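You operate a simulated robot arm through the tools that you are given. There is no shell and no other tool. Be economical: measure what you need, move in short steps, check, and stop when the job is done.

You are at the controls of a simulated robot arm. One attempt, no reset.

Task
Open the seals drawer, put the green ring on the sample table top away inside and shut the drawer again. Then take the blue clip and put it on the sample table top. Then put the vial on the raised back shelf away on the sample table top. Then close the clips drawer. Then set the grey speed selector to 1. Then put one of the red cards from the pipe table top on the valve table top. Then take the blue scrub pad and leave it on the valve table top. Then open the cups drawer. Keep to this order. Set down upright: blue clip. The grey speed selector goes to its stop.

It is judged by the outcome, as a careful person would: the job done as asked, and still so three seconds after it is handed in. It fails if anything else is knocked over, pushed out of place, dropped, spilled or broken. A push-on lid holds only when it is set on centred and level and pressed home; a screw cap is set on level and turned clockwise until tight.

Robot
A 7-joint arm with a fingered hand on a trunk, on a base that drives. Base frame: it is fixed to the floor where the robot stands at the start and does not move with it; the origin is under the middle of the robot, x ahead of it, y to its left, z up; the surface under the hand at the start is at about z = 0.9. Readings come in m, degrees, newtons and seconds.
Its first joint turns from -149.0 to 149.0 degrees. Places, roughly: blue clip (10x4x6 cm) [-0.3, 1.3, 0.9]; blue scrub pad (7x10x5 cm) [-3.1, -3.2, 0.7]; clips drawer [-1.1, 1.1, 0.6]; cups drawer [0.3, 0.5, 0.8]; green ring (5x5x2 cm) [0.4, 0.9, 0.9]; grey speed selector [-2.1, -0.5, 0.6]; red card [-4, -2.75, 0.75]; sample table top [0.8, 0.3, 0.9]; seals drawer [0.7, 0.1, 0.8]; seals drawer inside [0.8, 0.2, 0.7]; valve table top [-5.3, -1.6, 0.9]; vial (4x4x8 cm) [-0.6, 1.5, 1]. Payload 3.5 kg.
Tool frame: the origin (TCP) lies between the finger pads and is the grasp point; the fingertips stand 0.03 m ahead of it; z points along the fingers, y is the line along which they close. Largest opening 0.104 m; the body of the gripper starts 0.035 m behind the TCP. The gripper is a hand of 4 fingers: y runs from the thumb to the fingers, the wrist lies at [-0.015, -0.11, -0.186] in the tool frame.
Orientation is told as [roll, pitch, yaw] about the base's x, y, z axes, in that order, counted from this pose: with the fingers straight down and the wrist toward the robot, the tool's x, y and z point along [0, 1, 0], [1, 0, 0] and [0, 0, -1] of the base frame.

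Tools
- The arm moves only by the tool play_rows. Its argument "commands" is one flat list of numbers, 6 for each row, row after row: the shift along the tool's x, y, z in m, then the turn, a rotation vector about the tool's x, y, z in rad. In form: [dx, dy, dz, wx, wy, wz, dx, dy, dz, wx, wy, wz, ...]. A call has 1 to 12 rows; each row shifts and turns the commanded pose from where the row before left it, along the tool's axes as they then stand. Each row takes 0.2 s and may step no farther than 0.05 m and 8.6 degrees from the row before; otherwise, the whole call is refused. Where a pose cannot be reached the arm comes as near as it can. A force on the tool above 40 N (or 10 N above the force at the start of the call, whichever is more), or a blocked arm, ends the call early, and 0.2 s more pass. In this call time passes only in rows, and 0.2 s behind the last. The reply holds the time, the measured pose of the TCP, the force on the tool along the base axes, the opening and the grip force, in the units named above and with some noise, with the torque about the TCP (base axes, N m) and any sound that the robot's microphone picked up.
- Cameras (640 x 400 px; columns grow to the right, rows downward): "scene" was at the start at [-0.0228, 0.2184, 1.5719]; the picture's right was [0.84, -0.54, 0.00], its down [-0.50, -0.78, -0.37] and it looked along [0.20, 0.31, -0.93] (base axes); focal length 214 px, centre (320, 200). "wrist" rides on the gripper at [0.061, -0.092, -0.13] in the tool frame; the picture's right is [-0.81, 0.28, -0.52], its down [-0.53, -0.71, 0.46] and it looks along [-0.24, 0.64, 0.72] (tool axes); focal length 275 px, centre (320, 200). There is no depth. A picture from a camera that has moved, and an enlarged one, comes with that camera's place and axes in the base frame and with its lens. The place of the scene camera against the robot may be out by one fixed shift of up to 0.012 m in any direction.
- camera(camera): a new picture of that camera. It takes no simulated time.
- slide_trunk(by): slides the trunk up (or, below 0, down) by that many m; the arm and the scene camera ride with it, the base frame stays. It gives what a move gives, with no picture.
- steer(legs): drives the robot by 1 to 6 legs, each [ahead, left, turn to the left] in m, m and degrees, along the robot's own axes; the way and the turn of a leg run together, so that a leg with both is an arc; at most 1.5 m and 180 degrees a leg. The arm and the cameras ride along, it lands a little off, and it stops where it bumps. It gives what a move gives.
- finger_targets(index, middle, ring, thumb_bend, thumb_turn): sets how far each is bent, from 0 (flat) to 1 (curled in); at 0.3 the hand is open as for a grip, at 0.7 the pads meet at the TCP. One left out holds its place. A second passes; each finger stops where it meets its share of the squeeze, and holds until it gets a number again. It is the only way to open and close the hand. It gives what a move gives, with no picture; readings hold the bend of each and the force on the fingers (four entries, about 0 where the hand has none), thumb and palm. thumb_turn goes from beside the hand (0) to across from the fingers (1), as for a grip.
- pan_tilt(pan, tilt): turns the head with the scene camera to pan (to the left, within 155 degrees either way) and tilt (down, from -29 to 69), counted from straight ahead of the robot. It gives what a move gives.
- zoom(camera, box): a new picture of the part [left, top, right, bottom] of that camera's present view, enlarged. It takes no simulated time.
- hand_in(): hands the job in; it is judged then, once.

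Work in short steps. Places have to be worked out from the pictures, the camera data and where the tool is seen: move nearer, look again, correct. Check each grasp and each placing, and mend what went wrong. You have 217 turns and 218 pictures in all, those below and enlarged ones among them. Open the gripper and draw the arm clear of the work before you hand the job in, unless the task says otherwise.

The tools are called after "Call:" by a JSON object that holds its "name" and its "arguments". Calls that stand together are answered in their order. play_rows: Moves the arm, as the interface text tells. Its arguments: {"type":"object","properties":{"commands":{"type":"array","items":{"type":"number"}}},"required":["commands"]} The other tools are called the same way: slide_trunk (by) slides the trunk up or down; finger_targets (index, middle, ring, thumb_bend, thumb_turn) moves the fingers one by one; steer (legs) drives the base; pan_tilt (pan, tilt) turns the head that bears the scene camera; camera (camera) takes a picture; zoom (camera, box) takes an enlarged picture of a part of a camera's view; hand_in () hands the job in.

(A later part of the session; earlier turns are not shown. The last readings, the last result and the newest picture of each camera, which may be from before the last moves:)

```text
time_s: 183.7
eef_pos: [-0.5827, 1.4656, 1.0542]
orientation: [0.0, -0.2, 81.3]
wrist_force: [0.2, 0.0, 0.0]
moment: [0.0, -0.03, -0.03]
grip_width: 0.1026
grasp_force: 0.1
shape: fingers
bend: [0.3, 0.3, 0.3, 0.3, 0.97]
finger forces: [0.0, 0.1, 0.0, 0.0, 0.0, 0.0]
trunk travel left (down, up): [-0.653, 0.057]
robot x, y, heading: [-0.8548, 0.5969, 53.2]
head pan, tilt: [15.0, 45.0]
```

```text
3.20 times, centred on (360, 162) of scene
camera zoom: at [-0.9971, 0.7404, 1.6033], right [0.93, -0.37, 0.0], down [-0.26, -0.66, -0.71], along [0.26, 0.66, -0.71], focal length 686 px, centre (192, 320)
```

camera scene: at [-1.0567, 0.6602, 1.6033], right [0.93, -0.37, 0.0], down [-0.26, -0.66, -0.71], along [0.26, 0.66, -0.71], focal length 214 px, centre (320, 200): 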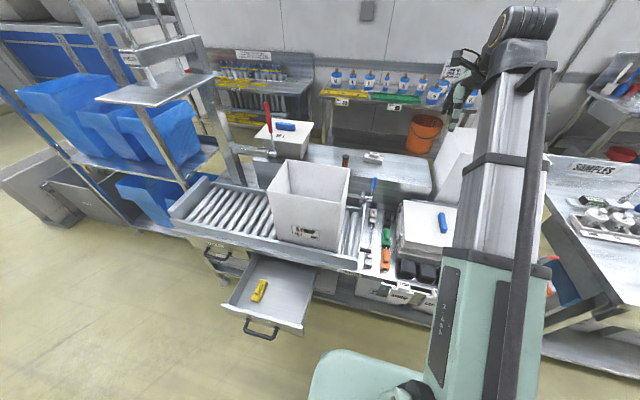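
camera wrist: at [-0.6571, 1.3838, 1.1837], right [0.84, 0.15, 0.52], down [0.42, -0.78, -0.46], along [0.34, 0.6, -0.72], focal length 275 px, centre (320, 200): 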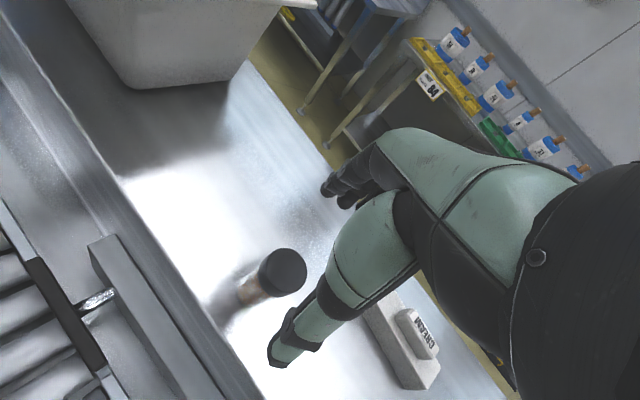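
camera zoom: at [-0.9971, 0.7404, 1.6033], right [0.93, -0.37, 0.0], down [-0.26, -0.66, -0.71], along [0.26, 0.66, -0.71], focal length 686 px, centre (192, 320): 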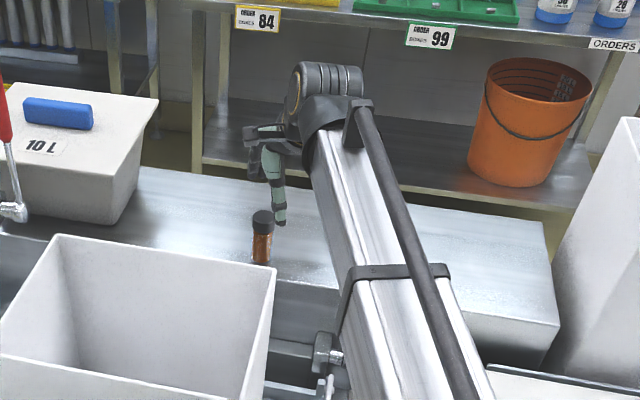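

Well centred. I descend 8.5 cm and close.

Call:
{"name": "play_rows", "arguments": {"commands": [0.002, 0, 0.03, 0, 0, 0, 0, 0, 0.03, 0, 0, 0, 0, 0, 0.025, 0, 0, 0]}}

Call:
{"name": "finger_targets", "arguments": {"index": 0.7, "middle": 0.7, "ring": 0.7, "thumb_bend": 0.7}}

Call:
{"name": "camera", "arguments": {"camera": "wrist"}}

Call:
{"name": "zoom", "arguments": {"camera": "scene", "box": [260, 100, 460, 225]}}

```text
time_s: 184.5
eef_pos: [-0.5841, 1.4653, 0.967]
orientation: [0.0, -0.3, 81.2]
wrist_force: [-0.5, -0.2, 0.9]
moment: [0.02, 0.02, -0.02]
grip_width: 0.103
grasp_force: 0.0
shape: fingers
bend: [0.3, 0.3, 0.3, 0.3, 0.97]
finger forces: [0.0, 0.1, 0.0, 0.1, 0.1, 0.0]
trunk travel left (down, up): [-0.653, 0.057]
robot x, y, heading: [-0.8526, 0.601, 53.1]
head pan, tilt: [15.0, 45.0]
```

```text
time_s: 185.5
eef_pos: [-0.584, 1.4655, 0.969]
orientation: [-0.1, -0.2, 81.2]
wrist_force: [-0.9, 1.1, 0.6]
moment: [0.01, 0.01, 0.01]
grip_width: 0.0276
grasp_force: 10.8
shape: fingers
bend: [0.61, 0.65, 0.7, 0.6, 0.96]
finger forces: [5.8, 4.4, 0.1, 0.0, 10.2, 0.0]
trunk travel left (down, up): [-0.653, 0.057]
robot x, y, heading: [-0.8544, 0.597, 53.3]
head pan, tilt: [15.0, 45.0]
```

```text
127 pictures are left
camera wrist: at [-0.6589, 1.3851, 1.0985], right [0.84, 0.15, 0.52], down [0.42, -0.79, -0.46], along [0.34, 0.6, -0.72], focal length 275 px, centre (320, 200)
```

wrist: 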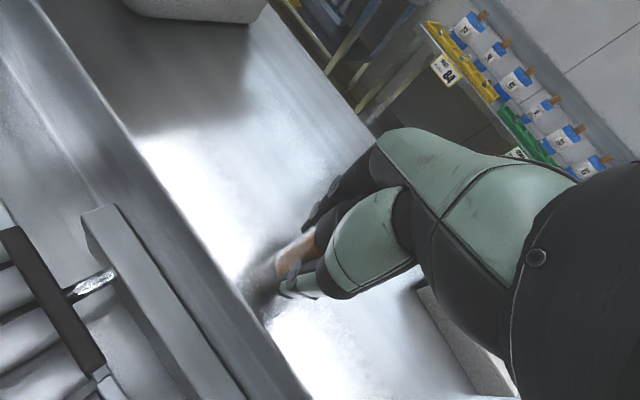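

```text
3.20 times, centred on (360, 162) of scene
camera zoom: at [-0.9971, 0.7402, 1.6033], right [0.93, -0.37, 0.0], down [-0.26, -0.66, -0.71], along [0.26, 0.66, -0.71], focal length 686 px, centre (192, 320)
```

zoom: 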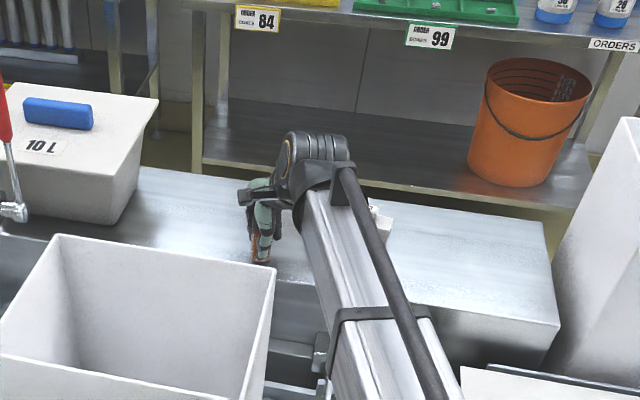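

Vial gripped. I squeeze a little more and lift.

Call:
{"name": "finger_targets", "arguments": {"index": 0.75, "middle": 0.75, "thumb_bend": 0.75}}

Call:
{"name": "play_rows", "arguments": {"commands": [0, 0, -0.03, 0, 0, 0, 0, 0, -0.05, 0, 0, 0, 0, 0, -0.05, 0, 0, 0, 0, 0, -0.05, 0, 0, 0, 0, 0, -0.05, 0, 0, 0, 0, 0, -0.05, 0, 0, 0, 0, 0, -0.05, 0, 0, 0]}}

Call:
{"name": "camera", "arguments": {"camera": "wrist"}}

Call:
{"name": "zoom", "arguments": {"camera": "scene", "box": [260, 60, 460, 205]}}

```text
time_s: 186.5
eef_pos: [-0.5843, 1.4655, 0.9679]
orientation: [0.0, -0.2, 81.3]
wrist_force: [0.5, 0.0, 0.1]
moment: [-0.03, 0.03, 0.02]
grip_width: 0.0271
grasp_force: 16.7
shape: fingers
bend: [0.6, 0.66, 0.7, 0.59, 0.95]
finger forces: [8.8, 8.2, 0.0, 0.0, 16.3, 0.0]
trunk travel left (down, up): [-0.653, 0.057]
robot x, y, heading: [-0.8543, 0.5958, 53.3]
head pan, tilt: [15.0, 45.0]
```

```text
time_s: 188.1
eef_pos: [-0.5841, 1.4645, 1.2998]
orientation: [0.0, -0.2, 81.1]
wrist_force: [1.1, 0.8, -0.2]
moment: [0.02, 0.0, -0.04]
grip_width: 0.0267
grasp_force: 16.7
shape: fingers
bend: [0.6, 0.66, 0.7, 0.6, 0.95]
finger forces: [8.7, 8.4, 0.0, 0.0, 16.1, 0.1]
trunk travel left (down, up): [-0.653, 0.057]
robot x, y, heading: [-0.8558, 0.5965, 53.2]
head pan, tilt: [15.0, 45.0]
```

```text
125 pictures are left
camera wrist: at [-0.6584, 1.3838, 1.4297], right [0.84, 0.15, 0.52], down [0.42, -0.79, -0.46], along [0.34, 0.6, -0.72], focal length 275 px, centre (320, 200)
```

wrist: 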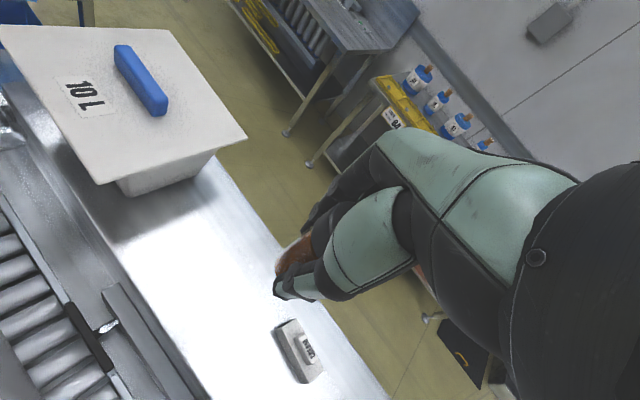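

```text
2.76 times, centred on (360, 132) of scene
camera zoom: at [-0.9972, 0.7399, 1.6033], right [0.93, -0.37, 0.0], down [-0.26, -0.66, -0.71], along [0.26, 0.66, -0.71], focal length 592 px, centre (210, 386)
```

zoom: 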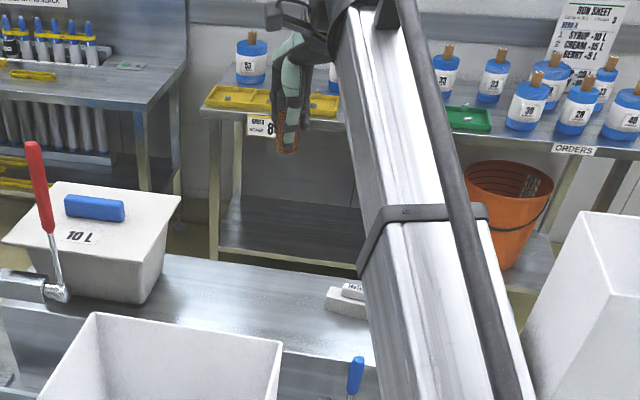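

Vial held upright. I retract, straighten, and drive to the left-front of the sample table, where there is free space left of the RELEASE stand.

Call:
{"name": "play_rows", "arguments": {"commands": [-0.0236, -0.0359, 0, 0, 0, 0, -0.0236, -0.0359, 0, 0, 0, 0, -0.0236, -0.0359, 0, 0, 0, 0, -0.0236, -0.0359, 0, 0, 0, 0, -0.0236, -0.0359, 0, 0, 0, 0, -0.0236, -0.0359, 0, 0, 0, 0, -0.0236, -0.0359, 0, 0, 0, 0, -0.0236, -0.0359, 0, 0, 0, 0, 0, 0, 0, 0, 0, 0.122, 0, 0, 0, 0, 0, 0.122, 0, 0, 0, 0, 0, 0.122, 0, 0, 0, 0, 0, 0.122]}}

Call:
{"name": "steer", "arguments": {"legs": [[-0.35, 0, 0], [0, -0.8, 0.4], [0.15, 0, 0]]}}

Call:
{"name": "pan_tilt", "arguments": {"pan": 0, "tilt": 50}}

Call:
{"name": "camera", "arguments": {"camera": "scene"}}

Call:
{"name": "camera", "arguments": {"camera": "wrist"}}

```text
time_s: 190.7
eef_pos: [-0.4416, 1.1513, 1.2972]
orientation: [0.1, -0.1, 53.1]
wrist_force: [0.0, 0.2, -0.1]
moment: [0.01, 0.02, 0.0]
grip_width: 0.0264
grasp_force: 16.4
shape: fingers
bend: [0.71, 0.66, 0.7, 0.6, 0.95]
finger forces: [8.7, 8.6, 0.0, 0.0, 15.8, 0.0]
trunk travel left (down, up): [-0.653, 0.057]
robot x, y, heading: [-0.859, 0.597, 53.1]
head pan, tilt: [15.0, 45.0]
```

```text
time_s: 197.8
eef_pos: [0.0797, 0.5224, 1.2968]
orientation: [0.0, -0.1, 53.7]
wrist_force: [-0.5, 0.8, -1.1]
moment: [0.02, -0.03, 0.01]
grip_width: 0.0265
grasp_force: 16.9
shape: fingers
bend: [0.71, 0.66, 0.7, 0.6, 0.95]
finger forces: [8.6, 8.6, 0.0, 0.1, 16.0, 0.0]
trunk travel left (down, up): [-0.653, 0.057]
robot x, y, heading: [-0.3262, -0.035, 53.8]
head pan, tilt: [15.0, 45.0]
```

```text
time_s: 198.6
eef_pos: [0.0788, 0.5244, 1.2968]
orientation: [0.2, -0.2, 53.7]
wrist_force: [0.4, 0.0, -0.3]
moment: [0.0, 0.01, 0.0]
grip_width: 0.0265
grasp_force: 16.9
shape: fingers
bend: [0.71, 0.66, 0.7, 0.6, 0.95]
finger forces: [8.7, 8.6, 0.0, 0.0, 15.8, 0.0]
trunk travel left (down, up): [-0.653, 0.057]
robot x, y, heading: [-0.3257, -0.037, 53.9]
head pan, tilt: [0.0, 50.0]
```

```text
123 pictures are left
camera scene: at [-0.4559, 0.0925, 1.5964], right [0.81, -0.59, 0.0], down [-0.45, -0.62, -0.64], along [0.38, 0.52, -0.77], focal length 214 px, centre (320, 200)
```

scene: 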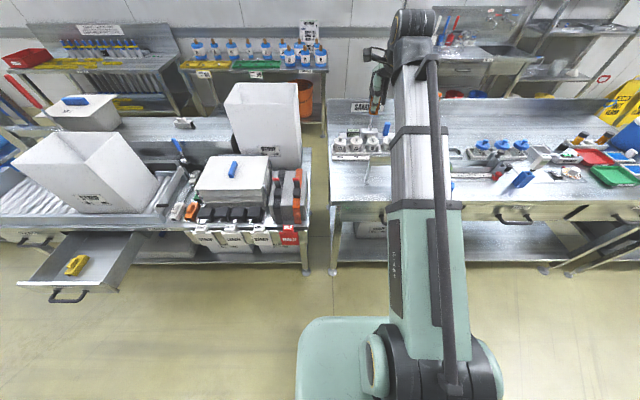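

```text
122 pictures are left
camera wrist: at [-0.024, 0.4852, 1.4276], right [0.82, -0.26, 0.52], down [0.01, -0.89, -0.46], along [0.58, 0.38, -0.72], focal length 275 px, centre (320, 200)
```

wrist: 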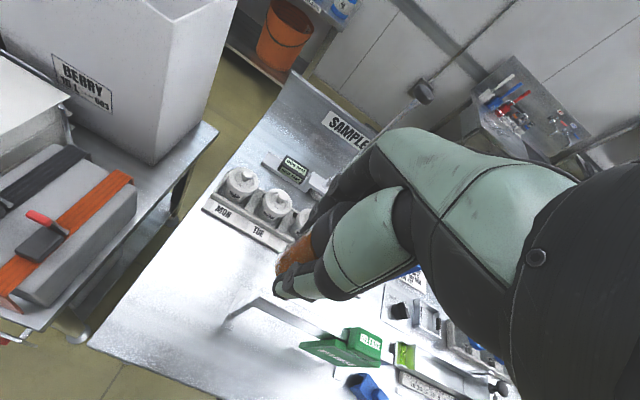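

Free spot at t≈-0.295, n≈0.52. I move over it and lower.

Call:
{"name": "play_rows", "arguments": {"commands": [0.024, 0.025, 0, 0, 0, 0, 0.024, 0.025, 0, 0, 0, 0, 0, 0, 0.05, 0, 0, 0, 0, 0, 0.05, 0, 0, 0, 0, 0, 0.05, 0, 0, 0, 0, 0, 0.05, 0, 0, 0, 0, 0, 0.05, 0, 0, 0]}}

Call:
{"name": "camera", "arguments": {"camera": "wrist"}}

Call:
{"name": "zoom", "arguments": {"camera": "scene", "box": [310, 90, 470, 240]}}

```text
time_s: 200.2
eef_pos: [0.0707, 0.5914, 1.0475]
orientation: [0.0, -0.2, 53.8]
wrist_force: [0.2, 0.6, -0.5]
moment: [0.01, -0.03, 0.0]
grip_width: 0.0263
grasp_force: 16.5
shape: fingers
bend: [0.71, 0.66, 0.7, 0.6, 0.95]
finger forces: [8.5, 8.7, 0.1, 0.0, 15.7, 0.0]
trunk travel left (down, up): [-0.653, 0.057]
robot x, y, heading: [-0.3296, -0.0348, 53.8]
head pan, tilt: [0.0, 50.0]
```

```text
121 pictures are left
camera wrist: at [-0.0328, 0.5552, 1.1763], right [0.82, -0.26, 0.52], down [0.01, -0.89, -0.46], along [0.58, 0.38, -0.72], focal length 275 px, centre (320, 200)
```

wrist: 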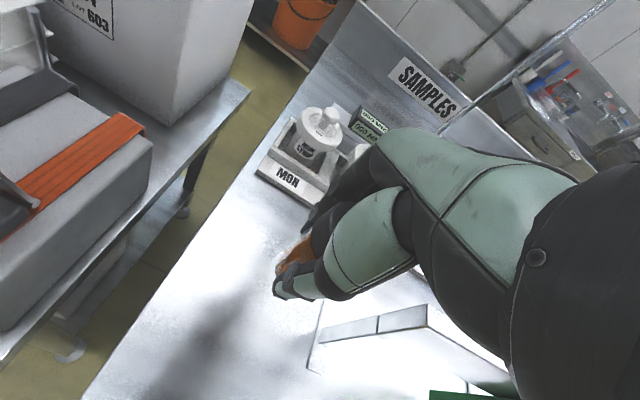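

```text
2.67 times, centred on (390, 165) of scene
camera zoom: at [-0.4558, 0.0926, 1.5964], right [0.81, -0.59, 0.0], down [-0.45, -0.62, -0.64], along [0.38, 0.52, -0.77], focal length 572 px, centre (133, 293)
```

zoom: 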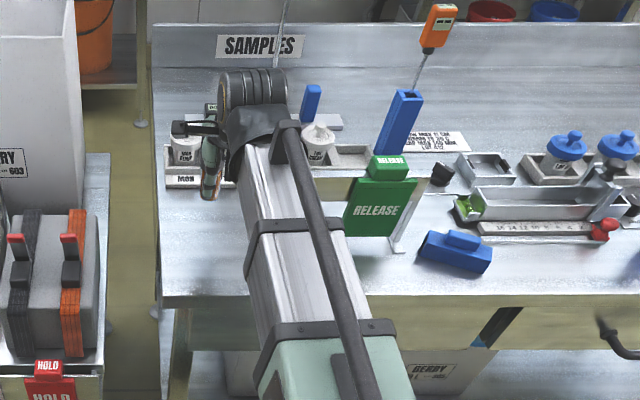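

Clear. I lower further, feeling for contact.

Call:
{"name": "play_rows", "arguments": {"commands": [0, 0, 0.04, 0, 0, 0, 0, 0, 0.03, 0, 0, 0, 0, 0, 0.008, 0, 0, 0]}}

Call:
{"name": "camera", "arguments": {"camera": "wrist"}}

```text
time_s: 201.0
eef_pos: [0.0705, 0.5921, 0.968]
orientation: [0.1, -0.2, 53.7]
wrist_force: [0.2, -0.2, -1.2]
moment: [0.03, 0.02, 0.01]
grip_width: 0.0264
grasp_force: 16.5
shape: fingers
bend: [0.71, 0.66, 0.7, 0.6, 0.95]
finger forces: [8.5, 8.9, 0.0, 0.1, 15.6, 0.1]
trunk travel left (down, up): [-0.653, 0.057]
robot x, y, heading: [-0.3296, -0.0343, 53.5]
head pan, tilt: [0.0, 50.0]
```

```text
119 pictures are left
camera wrist: at [-0.0333, 0.5549, 1.0989], right [0.82, -0.26, 0.52], down [0.01, -0.89, -0.46], along [0.58, 0.38, -0.72], focal length 275 px, centre (320, 200)
```

wrist: 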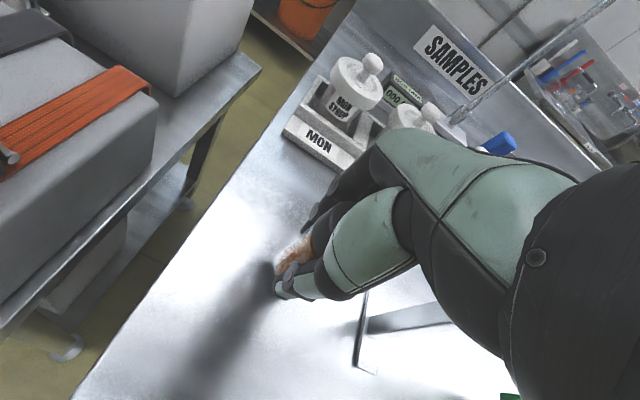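

Call:
{"name": "play_rows", "arguments": {"commands": [0, 0, 0.004, 0, 0, 0, 0, 0, 0.004, 0, 0, 0, 0, 0, 0.003, 0, 0, 0]}}

```text
time_s: 201.8
eef_pos: [0.0698, 0.5922, 0.9575]
orientation: [0.1, -0.2, 53.6]
wrist_force: [-0.5, 0.5, -1.1]
moment: [-0.02, -0.01, 0.0]
grip_width: 0.0262
grasp_force: 16.9
shape: fingers
bend: [0.71, 0.66, 0.7, 0.6, 0.95]
finger forces: [8.5, 9.0, 0.0, 0.0, 15.6, 0.1]
trunk travel left (down, up): [-0.653, 0.057]
robot x, y, heading: [-0.3268, -0.0316, 53.8]
head pan, tilt: [0.0, 50.0]
```

No contact yet; continue in 3 mm steps.

Call:
{"name": "play_rows", "arguments": {"commands": [0, 0, 0.003, 0, 0, 0, 0, 0, 0.003, 0, 0, 0, 0, 0, 0.003, 0, 0, 0]}}

Call:
{"name": "zoom", "arguments": {"camera": "wrist", "box": [220, 200, 420, 330]}}

```text
time_s: 202.6
eef_pos: [0.0713, 0.5929, 0.9504]
orientation: [0.1, -0.1, 53.6]
wrist_force: [-0.1, 0.6, -1.1]
moment: [0.0, 0.03, -0.01]
grip_width: 0.0261
grasp_force: 16.8
shape: fingers
bend: [0.71, 0.66, 0.7, 0.6, 0.95]
finger forces: [8.5, 8.9, 0.0, 0.0, 15.6, 0.1]
trunk travel left (down, up): [-0.653, 0.057]
robot x, y, heading: [-0.3332, -0.0327, 53.6]
head pan, tilt: [0.0, 50.0]
```

```text
3.08 times, centred on (320, 265) of wrist
camera zoom: at [-0.033, 0.5552, 1.08], right [0.82, -0.26, 0.52], down [0.01, -0.89, -0.46], along [0.58, 0.38, -0.72], focal length 847 px, centre (320, 0)
```

zoom: 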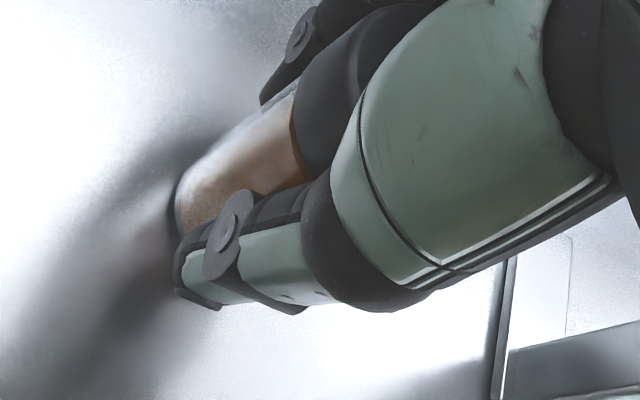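

Call:
{"name": "play_rows", "arguments": {"commands": [0, 0, 0.003, 0, 0, 0, 0, 0, 0.003, 0, 0, 0, 0, 0, 0.003, 0, 0, 0]}}

```text
time_s: 203.4
eef_pos: [0.0707, 0.5919, 0.9435]
orientation: [0.2, -0.5, 53.8]
wrist_force: [5.2, 3.5, 26.4]
moment: [0.02, 0.11, 0.05]
grip_width: 0.026
grasp_force: 20.2
shape: fingers
bend: [0.71, 0.72, 0.7, 0.6, 0.95]
finger forces: [11.6, 13.3, 0.0, 0.1, 16.3, 0.0]
trunk travel left (down, up): [-0.653, 0.057]
robot x, y, heading: [-0.3271, -0.0349, 53.7]
head pan, tilt: [0.0, 50.0]
```

Contact. Ease 2 mm, open gradually, then look before lifting.

Call:
{"name": "play_rows", "arguments": {"commands": [0, 0, -0.003, 0, 0, 0]}}

Call:
{"name": "finger_targets", "arguments": {"index": 0.5, "middle": 0.5, "ring": 0.5, "thumb_bend": 0.5}}

Call:
{"name": "finger_targets", "arguments": {"index": 0.33, "middle": 0.33, "ring": 0.33, "thumb_bend": 0.33}}

Call:
{"name": "camera", "arguments": {"camera": "wrist"}}

```text
time_s: 203.8
eef_pos: [0.0699, 0.5913, 0.9426]
orientation: [0.2, -0.3, 53.7]
wrist_force: [3.3, 2.2, 14.1]
moment: [0.02, 0.09, 0.0]
grip_width: 0.026
grasp_force: 18.9
shape: fingers
bend: [0.71, 0.72, 0.7, 0.61, 0.95]
finger forces: [10.8, 11.2, 0.0, 0.0, 15.4, 0.0]
trunk travel left (down, up): [-0.653, 0.057]
robot x, y, heading: [-0.3252, -0.034, 53.8]
head pan, tilt: [0.0, 50.0]
```

```text
time_s: 204.8
eef_pos: [0.0702, 0.5911, 0.9421]
orientation: [0.1, -0.2, 53.7]
wrist_force: [-0.5, -0.8, 0.2]
moment: [0.04, -0.01, -0.01]
grip_width: 0.0515
grasp_force: 0.1
shape: fingers
bend: [0.5, 0.5, 0.5, 0.5, 0.97]
finger forces: [0.1, 0.1, 0.1, 0.0, 0.1, 0.0]
trunk travel left (down, up): [-0.653, 0.057]
robot x, y, heading: [-0.3314, -0.0327, 53.7]
head pan, tilt: [0.0, 50.0]
```

```text
time_s: 205.8
eef_pos: [0.0702, 0.5917, 0.9444]
orientation: [0.1, -0.2, 53.7]
wrist_force: [0.4, -0.2, -0.5]
moment: [0.04, -0.01, -0.04]
grip_width: 0.0953
grasp_force: 0.1
shape: fingers
bend: [0.33, 0.33, 0.33, 0.33, 0.97]
finger forces: [0.0, 0.1, 0.0, 0.0, 0.0, 0.1]
trunk travel left (down, up): [-0.653, 0.057]
robot x, y, heading: [-0.3306, -0.0364, 53.5]
head pan, tilt: [0.0, 50.0]
```

```text
117 pictures are left
camera wrist: at [-0.033, 0.5549, 1.0741], right [0.82, -0.26, 0.52], down [0.01, -0.89, -0.46], along [0.58, 0.38, -0.72], focal length 275 px, centre (320, 200)
```

wrist: 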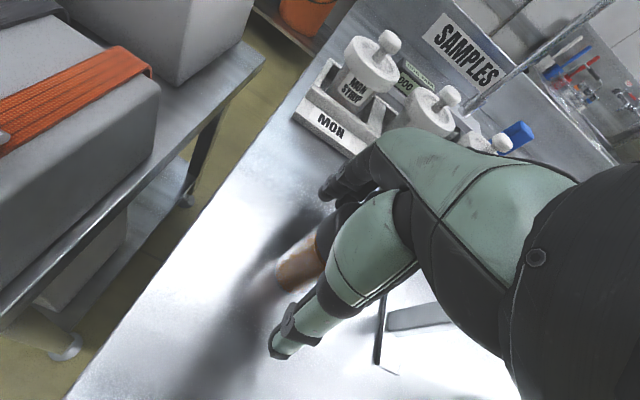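

The vial stands free. I lift straight up.

Call:
{"name": "play_rows", "arguments": {"commands": [0, 0, -0.02, 0, 0, 0, 0, 0, -0.03, 0, 0, 0, 0, 0, -0.05, 0, 0, 0, 0, 0, -0.05, 0, 0, 0, 0, 0, -0.05, 0, 0, 0, 0, 0, -0.05, 0, 0, 0, 0, 0, -0.05, 0, 0, 0, 0, 0, -0.05, 0, 0, 0]}}

Call:
{"name": "camera", "arguments": {"camera": "wrist"}}

```text
time_s: 207.6
eef_pos: [0.0694, 0.5906, 1.2943]
orientation: [0.2, -0.2, 53.7]
wrist_force: [0.7, -0.5, 0.1]
moment: [-0.04, 0.01, 0.0]
grip_width: 0.0953
grasp_force: 0.1
shape: fingers
bend: [0.33, 0.33, 0.33, 0.33, 0.97]
finger forces: [0.0, 0.1, 0.0, 0.1, 0.0, 0.0]
trunk travel left (down, up): [-0.653, 0.057]
robot x, y, heading: [-0.328, -0.033, 53.7]
head pan, tilt: [0.0, 50.0]
```

```text
116 pictures are left
camera wrist: at [-0.0329, 0.5528, 1.4246], right [0.82, -0.26, 0.52], down [0.01, -0.89, -0.46], along [0.58, 0.38, -0.72], focal length 275 px, centre (320, 200)
```

wrist: 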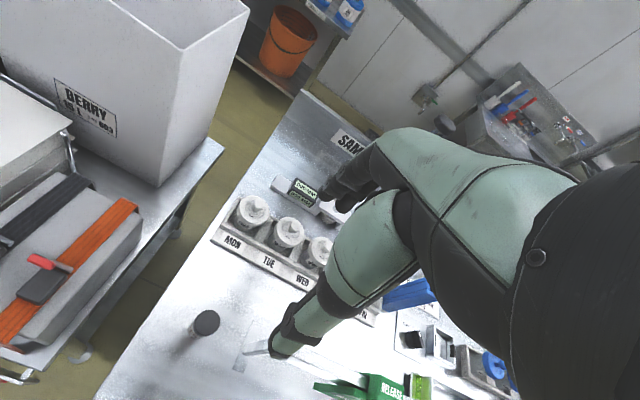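

The vial stands upright on the sample table. Next the clips drawer: I drive back and left to a spot to the right of it and look.

Call:
{"name": "steer", "arguments": {"legs": [[-0.25, 0, 0], [0, 0.72, 0]]}}

Call:
{"name": "pan_tilt", "arguments": {"pan": 35, "tilt": 45}}

Call:
{"name": "camera", "arguments": {"camera": "scene"}}

Call:
{"name": "zoom", "arguments": {"camera": "scene", "box": [200, 130, 400, 280]}}

```text
time_s: 212.9
eef_pos: [-0.6576, 0.8139, 1.2919]
orientation: [0.1, -0.2, 53.8]
wrist_force: [0.1, -0.2, 0.3]
moment: [0.01, 0.01, -0.01]
grip_width: 0.0954
grasp_force: 0.0
shape: fingers
bend: [0.33, 0.33, 0.33, 0.33, 0.97]
finger forces: [0.0, 0.0, 0.1, 0.0, 0.0, 0.1]
trunk travel left (down, up): [-0.653, 0.057]
robot x, y, heading: [-1.0546, 0.1876, 53.9]
head pan, tilt: [0.0, 50.0]
```

```text
time_s: 213.9
eef_pos: [-0.6574, 0.8139, 1.294]
orientation: [0.1, -0.2, 53.8]
wrist_force: [-0.1, -0.3, 0.5]
moment: [-0.02, 0.0, 0.01]
grip_width: 0.0955
grasp_force: 0.0
shape: fingers
bend: [0.33, 0.33, 0.33, 0.33, 0.97]
finger forces: [0.0, 0.0, 0.0, 0.1, 0.0, 0.1]
trunk travel left (down, up): [-0.653, 0.057]
robot x, y, heading: [-1.0528, 0.1854, 53.8]
head pan, tilt: [35.0, 45.0]
```

```text
115 pictures are left
camera scene: at [-1.2268, 0.3339, 1.6033], right [1.0, -0.02, 0.0], down [-0.01, -0.71, -0.71], along [0.01, 0.71, -0.71], focal length 214 px, centre (320, 200)
```

scene: 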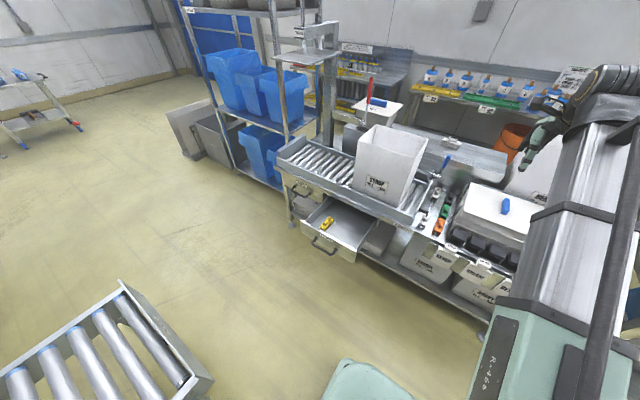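

```text
2.67 times, centred on (300, 205) of scene
camera zoom: at [-1.2268, 0.3339, 1.6033], right [1.0, -0.02, 0.0], down [-0.01, -0.71, -0.71], along [0.01, 0.71, -0.71], focal length 572 px, centre (373, 187)
```

zoom: 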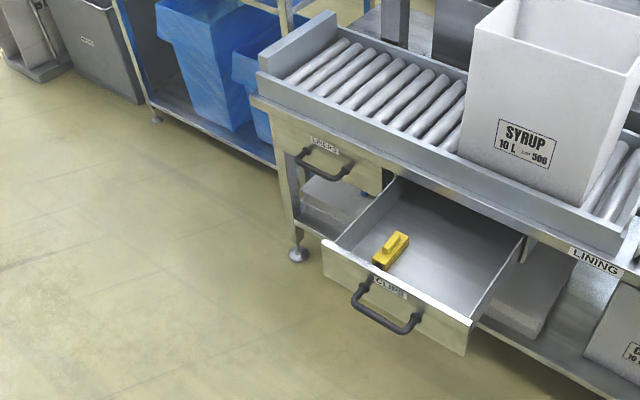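

I measured: drawer face n≈0.10, t −1.37…−1.71, handle at t≈−1.52, z≈0.62; a roller conveyor lies behind at n≈−0.6. I make a fist and swing the hand to the left in front of the drawer, high first.

Call:
{"name": "finger_targets", "arguments": {"index": 1, "middle": 1, "ring": 1, "thumb_bend": 0.6}}

Call:
{"name": "play_rows", "arguments": {"commands": [0.037, -0.028, 0, 0, 0, 0, 0.037, -0.028, 0, 0, 0, 0, 0.037, -0.028, 0, 0, 0, 0, 0.037, -0.028, 0, 0, 0, 0, 0.037, -0.028, 0, 0, 0, 0, 0.037, -0.028, 0, 0, 0, 0, 0.037, -0.028, 0, 0, 0, 0, 0.037, -0.028, 0, 0, 0, 0, 0.037, -0.028, 0, 0, 0, 0, 0.037, -0.028, 0, 0, 0, 0, 0.037, -0.028, 0, 0, 0, 0, 0.037, -0.028, 0, 0, 0, 0]}}

Call:
{"name": "camera", "arguments": {"camera": "scene"}}

```text
time_s: 214.9
eef_pos: [-0.6568, 0.8132, 1.2928]
orientation: [0.0, -0.2, 53.8]
wrist_force: [-0.5, 0.2, 0.6]
moment: [-0.03, -0.01, 0.0]
grip_width: 0.0504
grasp_force: 0.0
shape: fingers
bend: [1.0, 1.0, 1.0, 0.6, 0.97]
finger forces: [0.0, 0.1, 0.1, 0.0, 0.0, 0.0]
trunk travel left (down, up): [-0.653, 0.057]
robot x, y, heading: [-1.0527, 0.1865, 53.8]
head pan, tilt: [35.0, 45.0]
```

```text
time_s: 217.6
eef_pos: [-1.2154, 0.8047, 1.2923]
orientation: [0.1, -0.3, 53.8]
wrist_force: [-0.7, 0.1, 0.7]
moment: [-0.01, -0.01, 0.01]
grip_width: 0.0508
grasp_force: 0.1
shape: fingers
bend: [1.0, 1.0, 1.0, 0.6, 0.97]
finger forces: [0.0, 0.0, 0.0, 0.0, 0.0, 0.0]
trunk travel left (down, up): [-0.653, 0.057]
robot x, y, heading: [-1.0549, 0.19, 54.2]
head pan, tilt: [35.0, 45.0]
```

```text
113 pictures are left
camera scene: at [-1.2275, 0.3341, 1.6032], right [1.0, -0.02, 0.0], down [-0.01, -0.71, -0.71], along [0.01, 0.71, -0.71], focal length 214 px, centre (320, 200)
```

scene: 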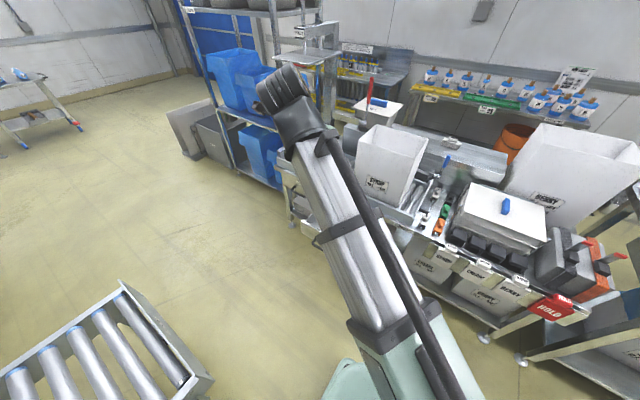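

Call:
{"name": "slide_trunk", "arguments": {"by": -0.4}}

Call:
{"name": "play_rows", "arguments": {"commands": [0, -0.01, 0, -0.131, 0, 0, 0, -0.01, 0, -0.131, 0, 0, 0, 0, 0, -0.131, 0, 0, 0, 0, 0, -0.131, 0, 0, 0, 0, 0, -0.131, 0, 0, 0, 0, 0, -0.131, 0, 0]}}

Call:
{"name": "camera", "arguments": {"camera": "scene"}}

Call:
{"name": "camera", "arguments": {"camera": "wrist"}}

```text
time_s: 221.4
eef_pos: [-1.214, 0.8041, 0.892]
orientation: [0.1, -0.2, 53.8]
wrist_force: [0.1, -1.0, -0.3]
moment: [0.0, -0.01, 0.02]
grip_width: 0.0507
grasp_force: 0.0
shape: fingers
bend: [1.0, 1.0, 1.0, 0.6, 0.97]
finger forces: [0.1, 0.0, 0.0, 0.0, 0.0, 0.0]
trunk travel left (down, up): [-0.253, 0.457]
robot x, y, heading: [-1.0582, 0.1894, 54.0]
head pan, tilt: [35.0, 45.0]
```

```text
time_s: 222.8
eef_pos: [-1.2258, 0.7869, 0.8916]
orientation: [0.2, -45.5, 53.8]
wrist_force: [0.8, -0.7, -0.1]
moment: [-0.02, -0.03, -0.03]
grip_width: 0.0509
grasp_force: 0.0
shape: fingers
bend: [1.0, 1.0, 1.0, 0.6, 0.97]
finger forces: [0.0, 0.0, 0.1, 0.1, 0.0, 0.0]
trunk travel left (down, up): [-0.253, 0.457]
robot x, y, heading: [-1.0556, 0.1866, 54.0]
head pan, tilt: [35.0, 45.0]
```

```text
112 pictures are left
camera scene: at [-1.2268, 0.3339, 1.2033], right [1.0, -0.02, 0.0], down [-0.01, -0.71, -0.71], along [0.01, 0.71, -0.71], focal length 214 px, centre (320, 200)
```

scene: 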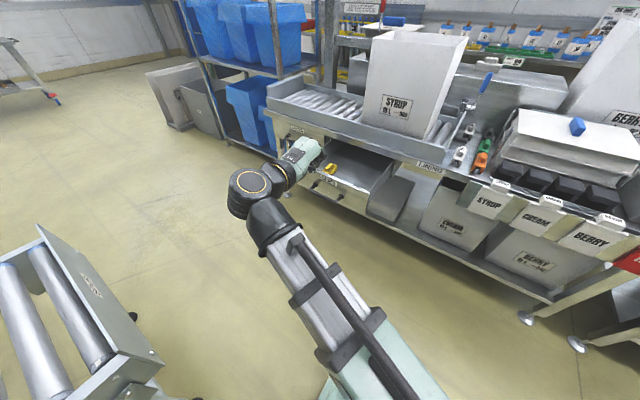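

```text
111 pictures are left
camera wrist: at [-1.3681, 0.6982, 0.9184], right [0.55, -0.62, 0.56], down [0.32, -0.46, -0.83], along [0.77, 0.64, -0.05], focal length 275 px, centre (320, 200)
```

wrist: 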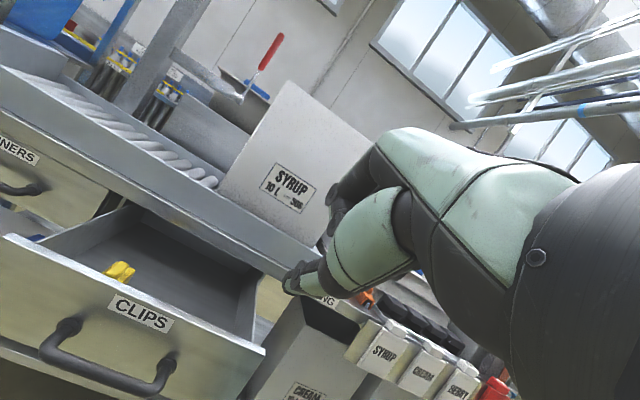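

Hand is in front of the face (handle at t≈−1.53, n≈0.06, z≈0.62). I lower the trunk 0.25 m and shift 5 cm left.

Call:
{"name": "slide_trunk", "arguments": {"by": -0.25}}

Call:
{"name": "play_rows", "arguments": {"commands": [0.03, 0, 0, 0, 0, 0, 0.03, 0, 0, 0, 0, 0]}}

Call:
{"name": "camera", "arguments": {"camera": "scene"}}

Call:
{"name": "camera", "arguments": {"camera": "wrist"}}

```text
time_s: 225.4
eef_pos: [-1.2267, 0.7883, 0.6408]
orientation: [0.1, -45.2, 53.7]
wrist_force: [-0.4, 0.3, 0.3]
moment: [-0.02, 0.01, -0.02]
grip_width: 0.0507
grasp_force: 0.0
shape: fingers
bend: [1.0, 1.0, 1.0, 0.6, 0.97]
finger forces: [0.0, 0.1, 0.0, 0.0, 0.0, 0.0]
trunk travel left (down, up): [-0.003, 0.707]
robot x, y, heading: [-1.0544, 0.1905, 54.0]
head pan, tilt: [35.0, 45.0]
```

```text
time_s: 226.0
eef_pos: [-1.2748, 0.8237, 0.641]
orientation: [0.2, -45.2, 53.8]
wrist_force: [-0.1, 0.0, -0.8]
moment: [-0.03, -0.01, 0.01]
grip_width: 0.0504
grasp_force: 0.1
shape: fingers
bend: [1.0, 1.0, 1.0, 0.6, 0.97]
finger forces: [0.0, 0.0, 0.0, 0.0, 0.1, 0.1]
trunk travel left (down, up): [-0.003, 0.707]
robot x, y, heading: [-1.0562, 0.1889, 54.0]
head pan, tilt: [35.0, 45.0]
```

```text
110 pictures are left
camera scene: at [-1.2268, 0.3339, 0.9533], right [1.0, -0.02, 0.0], down [-0.01, -0.71, -0.71], along [0.01, 0.71, -0.71], focal length 214 px, centre (320, 200)
```

scene: 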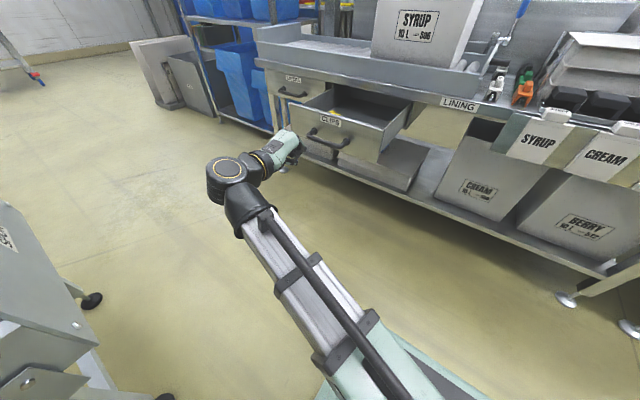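

```text
109 pictures are left
camera wrist: at [-1.4169, 0.7342, 0.6684], right [0.55, -0.62, 0.56], down [0.32, -0.46, -0.83], along [0.77, 0.64, -0.05], focal length 275 px, centre (320, 200)
```

wrist: 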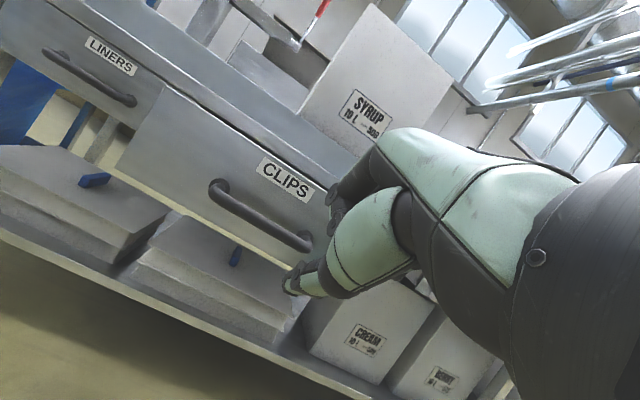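

I drive ahead to push the drawer, checking midway.

Call:
{"name": "steer", "arguments": {"legs": [[0.2, 0, 0]]}}

Call:
{"name": "camera", "arguments": {"camera": "scene"}}

Call:
{"name": "camera", "arguments": {"camera": "wrist"}}

```text
time_s: 227.6
eef_pos: [-1.1573, 0.9845, 0.642]
orientation: [0.2, -45.3, 53.7]
wrist_force: [-0.6, -1.4, 0.2]
moment: [0.01, -0.01, -0.02]
grip_width: 0.0507
grasp_force: 0.2
shape: fingers
bend: [1.0, 1.0, 1.0, 0.6, 0.97]
finger forces: [0.0, 0.0, 0.0, 0.1, 0.0, 0.0]
trunk travel left (down, up): [-0.003, 0.707]
robot x, y, heading: [-0.9387, 0.3475, 53.8]
head pan, tilt: [35.0, 45.0]
```

```text
108 pictures are left
camera scene: at [-1.1093, 0.495, 0.9533], right [1.0, -0.02, 0.0], down [-0.01, -0.71, -0.71], along [0.01, 0.71, -0.71], focal length 214 px, centre (320, 200)
```

scene: 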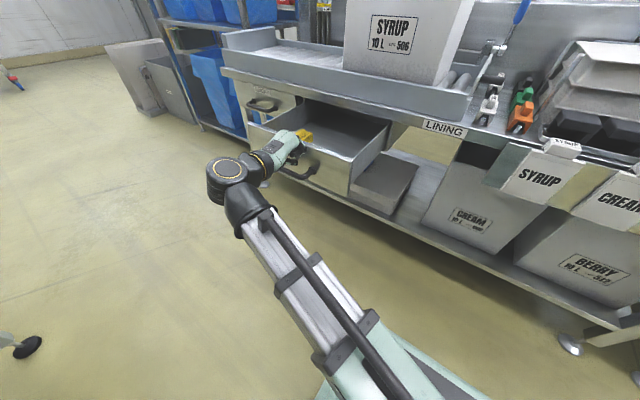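

```text
107 pictures are left
camera wrist: at [-1.299, 0.8951, 0.6682], right [0.55, -0.62, 0.56], down [0.32, -0.46, -0.83], along [0.77, 0.64, -0.05], focal length 275 px, centre (320, 200)
```

wrist: 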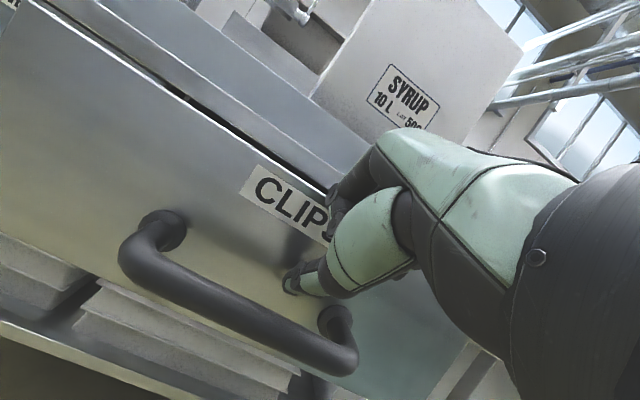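

The fist sits near the top edge of the face; I back off a little, lower 5 cm, and push on the handle instead.

Call:
{"name": "steer", "arguments": {"legs": [[-0.1, 0, 0]]}}

Call:
{"name": "play_rows", "arguments": {"commands": [0, -0.018, 0.018, 0, 0, 0, 0, -0.018, 0.018, 0, 0, 0]}}

Call:
{"name": "steer", "arguments": {"legs": [[0.12, 0, 0]]}}

Call:
{"name": "camera", "arguments": {"camera": "wrist"}}

Call:
{"name": "camera", "arguments": {"camera": "scene"}}

```text
time_s: 228.7
eef_pos: [-1.2164, 0.9031, 0.642]
orientation: [0.1, -45.1, 53.7]
wrist_force: [-0.1, -0.5, 0.2]
moment: [0.01, -0.04, 0.04]
grip_width: 0.0507
grasp_force: 0.0
shape: fingers
bend: [1.0, 1.0, 1.0, 0.6, 0.97]
finger forces: [0.0, 0.1, 0.0, 0.0, 0.1, 0.0]
trunk travel left (down, up): [-0.003, 0.707]
robot x, y, heading: [-0.9985, 0.2666, 54.0]
head pan, tilt: [35.0, 45.0]
```

```text
time_s: 229.3
eef_pos: [-1.2173, 0.9031, 0.5906]
orientation: [0.1, -45.2, 53.8]
wrist_force: [-0.9, -0.3, 0.7]
moment: [0.0, -0.01, 0.0]
grip_width: 0.0507
grasp_force: 0.1
shape: fingers
bend: [1.0, 1.0, 1.0, 0.6, 0.97]
finger forces: [0.0, 0.0, 0.0, 0.0, 0.1, 0.0]
trunk travel left (down, up): [-0.003, 0.707]
robot x, y, heading: [-0.9981, 0.2639, 53.7]
head pan, tilt: [35.0, 45.0]
```

```text
time_s: 230.6
eef_pos: [-1.1452, 1.0017, 0.5899]
orientation: [0.0, -45.2, 53.6]
wrist_force: [-0.5, -0.1, -0.5]
moment: [0.03, 0.01, 0.04]
grip_width: 0.0507
grasp_force: 0.1
shape: fingers
bend: [1.0, 1.0, 1.0, 0.6, 0.97]
finger forces: [0.0, 0.0, 0.0, 0.0, 0.0, 0.1]
trunk travel left (down, up): [-0.003, 0.707]
robot x, y, heading: [-0.927, 0.3633, 54.1]
head pan, tilt: [35.0, 45.0]
```

```text
106 pictures are left
camera wrist: at [-1.287, 0.9118, 0.617], right [0.55, -0.62, 0.56], down [0.32, -0.46, -0.83], along [0.77, 0.64, -0.05], focal length 275 px, centre (320, 200)
```

wrist: 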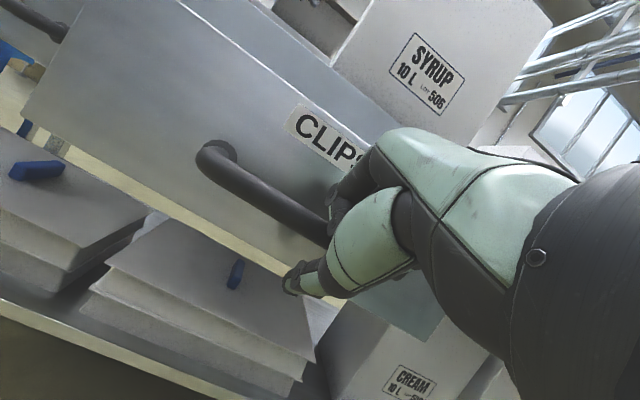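

```text
105 pictures are left
camera scene: at [-1.0971, 0.5118, 0.9532], right [1.0, -0.02, 0.0], down [-0.01, -0.71, -0.71], along [0.01, 0.71, -0.71], focal length 214 px, centre (320, 200)
```

scene: 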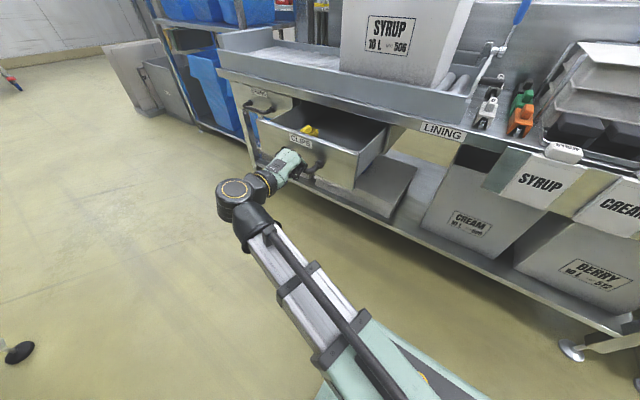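

Now the fist bears on the handle. I push 0.15 m more.

Call:
{"name": "steer", "arguments": {"legs": [[0.14, 0, 0]]}}

Call:
{"name": "camera", "arguments": {"camera": "scene"}}

Call:
{"name": "camera", "arguments": {"camera": "wrist"}}

```text
time_s: 231.9
eef_pos: [-1.062, 1.1148, 0.5881]
orientation: [0.1, -45.1, 53.6]
wrist_force: [0.3, -0.3, 0.4]
moment: [0.0, -0.01, 0.01]
grip_width: 0.0507
grasp_force: 0.0
shape: fingers
bend: [1.0, 1.0, 1.0, 0.6, 0.97]
finger forces: [0.0, 0.0, 0.0, 0.0, 0.1, 0.0]
trunk travel left (down, up): [-0.003, 0.707]
robot x, y, heading: [-0.8419, 0.476, 54.0]
head pan, tilt: [35.0, 45.0]
```

```text
104 pictures are left
camera scene: at [-1.0147, 0.6248, 0.9532], right [1.0, -0.02, 0.0], down [-0.01, -0.71, -0.71], along [0.01, 0.71, -0.71], focal length 214 px, centre (320, 200)
```

scene: 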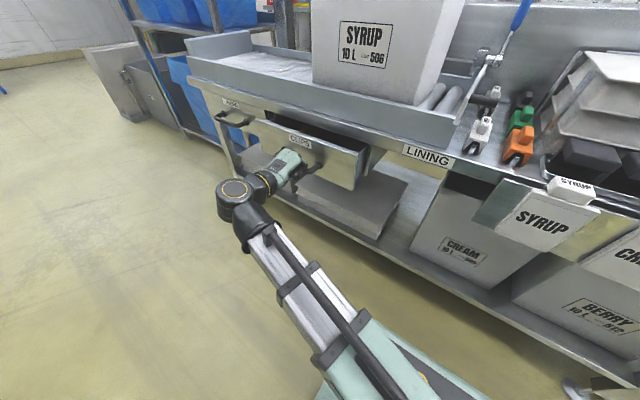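

```text
103 pictures are left
camera wrist: at [-1.2044, 1.0248, 0.6167], right [0.55, -0.62, 0.56], down [0.32, -0.46, -0.83], along [0.77, 0.64, -0.05], focal length 275 px, centre (320, 200)
```

wrist: 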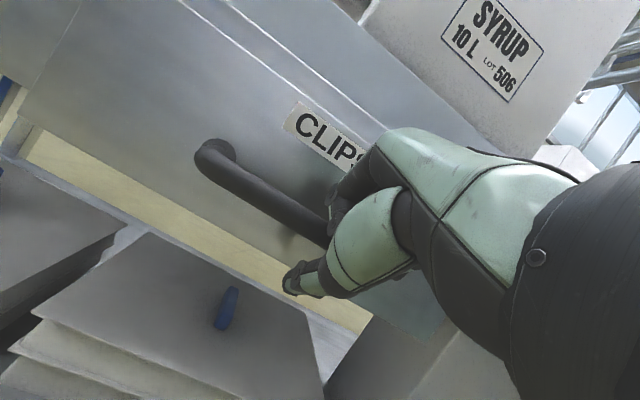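

Nearly shut; I finish with small arm pushes forward.

Call:
{"name": "play_rows", "arguments": {"commands": [0, 0.0141, 0.0141, 0, 0, 0, 0, 0.0141, 0.0141, 0, 0, 0, 0, 0.0106, 0.0106, 0, 0, 0, 0, 0.0106, 0.0106, 0, 0, 0, 0, 0.0106, 0.0106, 0, 0, 0, 0, 0.0106, 0.0106, 0, 0, 0]}}

Call:
{"name": "camera", "arguments": {"camera": "scene"}}

Call:
{"name": "camera", "arguments": {"camera": "wrist"}}

```text
time_s: 233.3
eef_pos: [-1.005, 1.193, 0.5921]
orientation: [0.2, -45.3, 53.9]
wrist_force: [-11.4, -16.1, 19.0]
moment: [-0.66, 0.05, -0.05]
grip_width: 0.053
grasp_force: 16.8
shape: fingers
bend: [1.0, 1.0, 1.0, 0.58, 0.97]
finger forces: [0.1, 15.4, 7.2, 0.1, 10.8, 0.0]
trunk travel left (down, up): [-0.003, 0.707]
robot x, y, heading: [-0.842, 0.4812, 53.8]
head pan, tilt: [35.0, 45.0]
```

```text
102 pictures are left
camera scene: at [-1.0152, 0.6228, 0.9538], right [1.0, -0.02, 0.0], down [-0.01, -0.71, -0.71], along [0.01, 0.71, -0.71], focal length 214 px, centre (320, 200)
```

scene: 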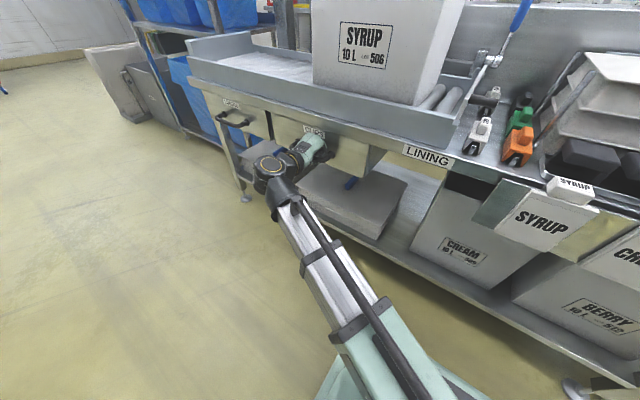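

```text
101 pictures are left
camera wrist: at [-1.1468, 1.1027, 0.6193], right [0.55, -0.62, 0.56], down [0.32, -0.46, -0.83], along [0.77, 0.64, -0.05], focal length 275 px, centre (320, 200)
```

wrist: 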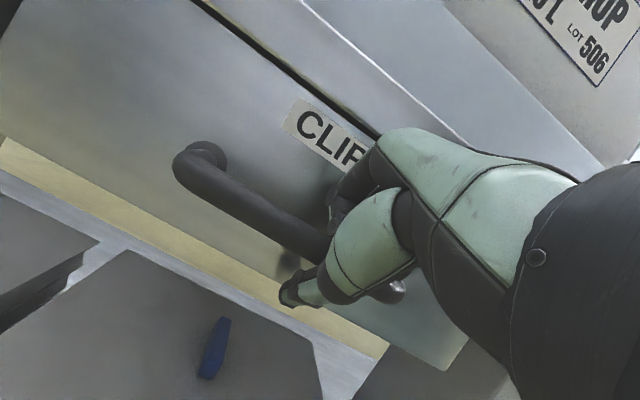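

The drawer meets its stop. I back away and check it is flush.

Call:
{"name": "steer", "arguments": {"legs": [[-0.25, 0, 0]]}}

Call:
{"name": "slide_trunk", "arguments": {"by": 0.4}}

Call:
{"name": "camera", "arguments": {"camera": "scene"}}

Call:
{"name": "zoom", "arguments": {"camera": "scene", "box": [220, 120, 420, 240]}}

```text
time_s: 235.1
eef_pos: [-1.1528, 0.9882, 0.5922]
orientation: [0.3, -45.3, 53.7]
wrist_force: [-1.5, 2.1, 32.0]
moment: [-0.71, 0.17, -0.02]
grip_width: 0.0527
grasp_force: 18.3
shape: fingers
bend: [1.0, 1.0, 1.0, 0.59, 0.97]
finger forces: [7.4, 24.8, 2.1, 0.1, 2.8, 0.0]
trunk travel left (down, up): [-0.003, 0.707]
robot x, y, heading: [-0.9946, 0.2752, 53.9]
head pan, tilt: [35.0, 45.0]
```

```text
time_s: 238.9
eef_pos: [-1.153, 0.9892, 0.99]
orientation: [0.2, -45.2, 53.7]
wrist_force: [0.6, 0.4, 0.0]
moment: [0.0, 0.02, -0.01]
grip_width: 0.0508
grasp_force: 0.0
shape: fingers
bend: [1.0, 1.0, 1.0, 0.6, 0.97]
finger forces: [0.0, 0.1, 0.0, 0.0, 0.0, 0.1]
trunk travel left (down, up): [-0.403, 0.307]
robot x, y, heading: [-0.9951, 0.2717, 53.7]
head pan, tilt: [35.0, 45.0]
```

```text
100 pictures are left
camera scene: at [-1.1646, 0.4196, 1.3532], right [1.0, -0.02, 0.0], down [-0.01, -0.71, -0.71], along [0.01, 0.71, -0.71], focal length 214 px, centre (320, 200)
```

scene: 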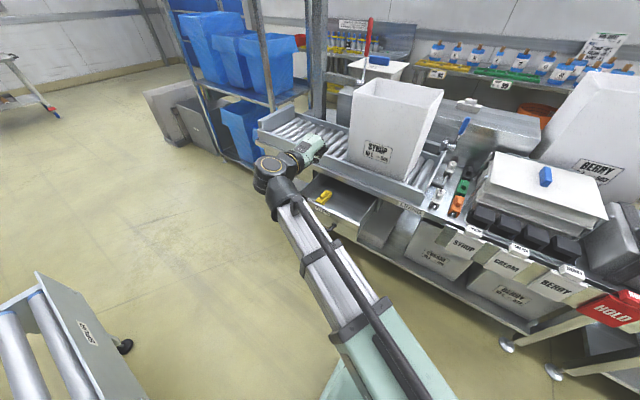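

```text
3.20 times, centred on (320, 180) of scene
camera zoom: at [-1.1646, 0.4196, 1.3532], right [1.0, -0.02, 0.0], down [-0.01, -0.71, -0.71], along [0.01, 0.71, -0.71], focal length 686 px, centre (320, 264)
```

zoom: 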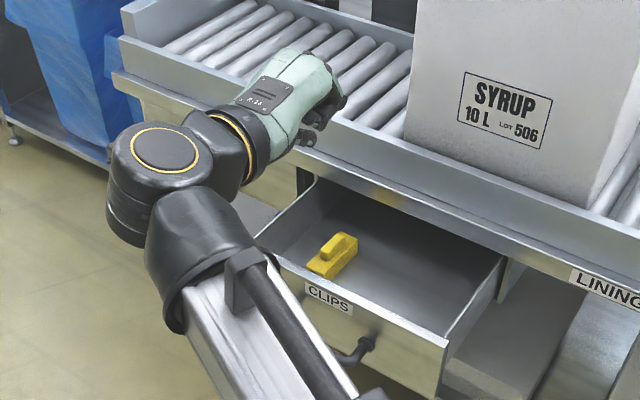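

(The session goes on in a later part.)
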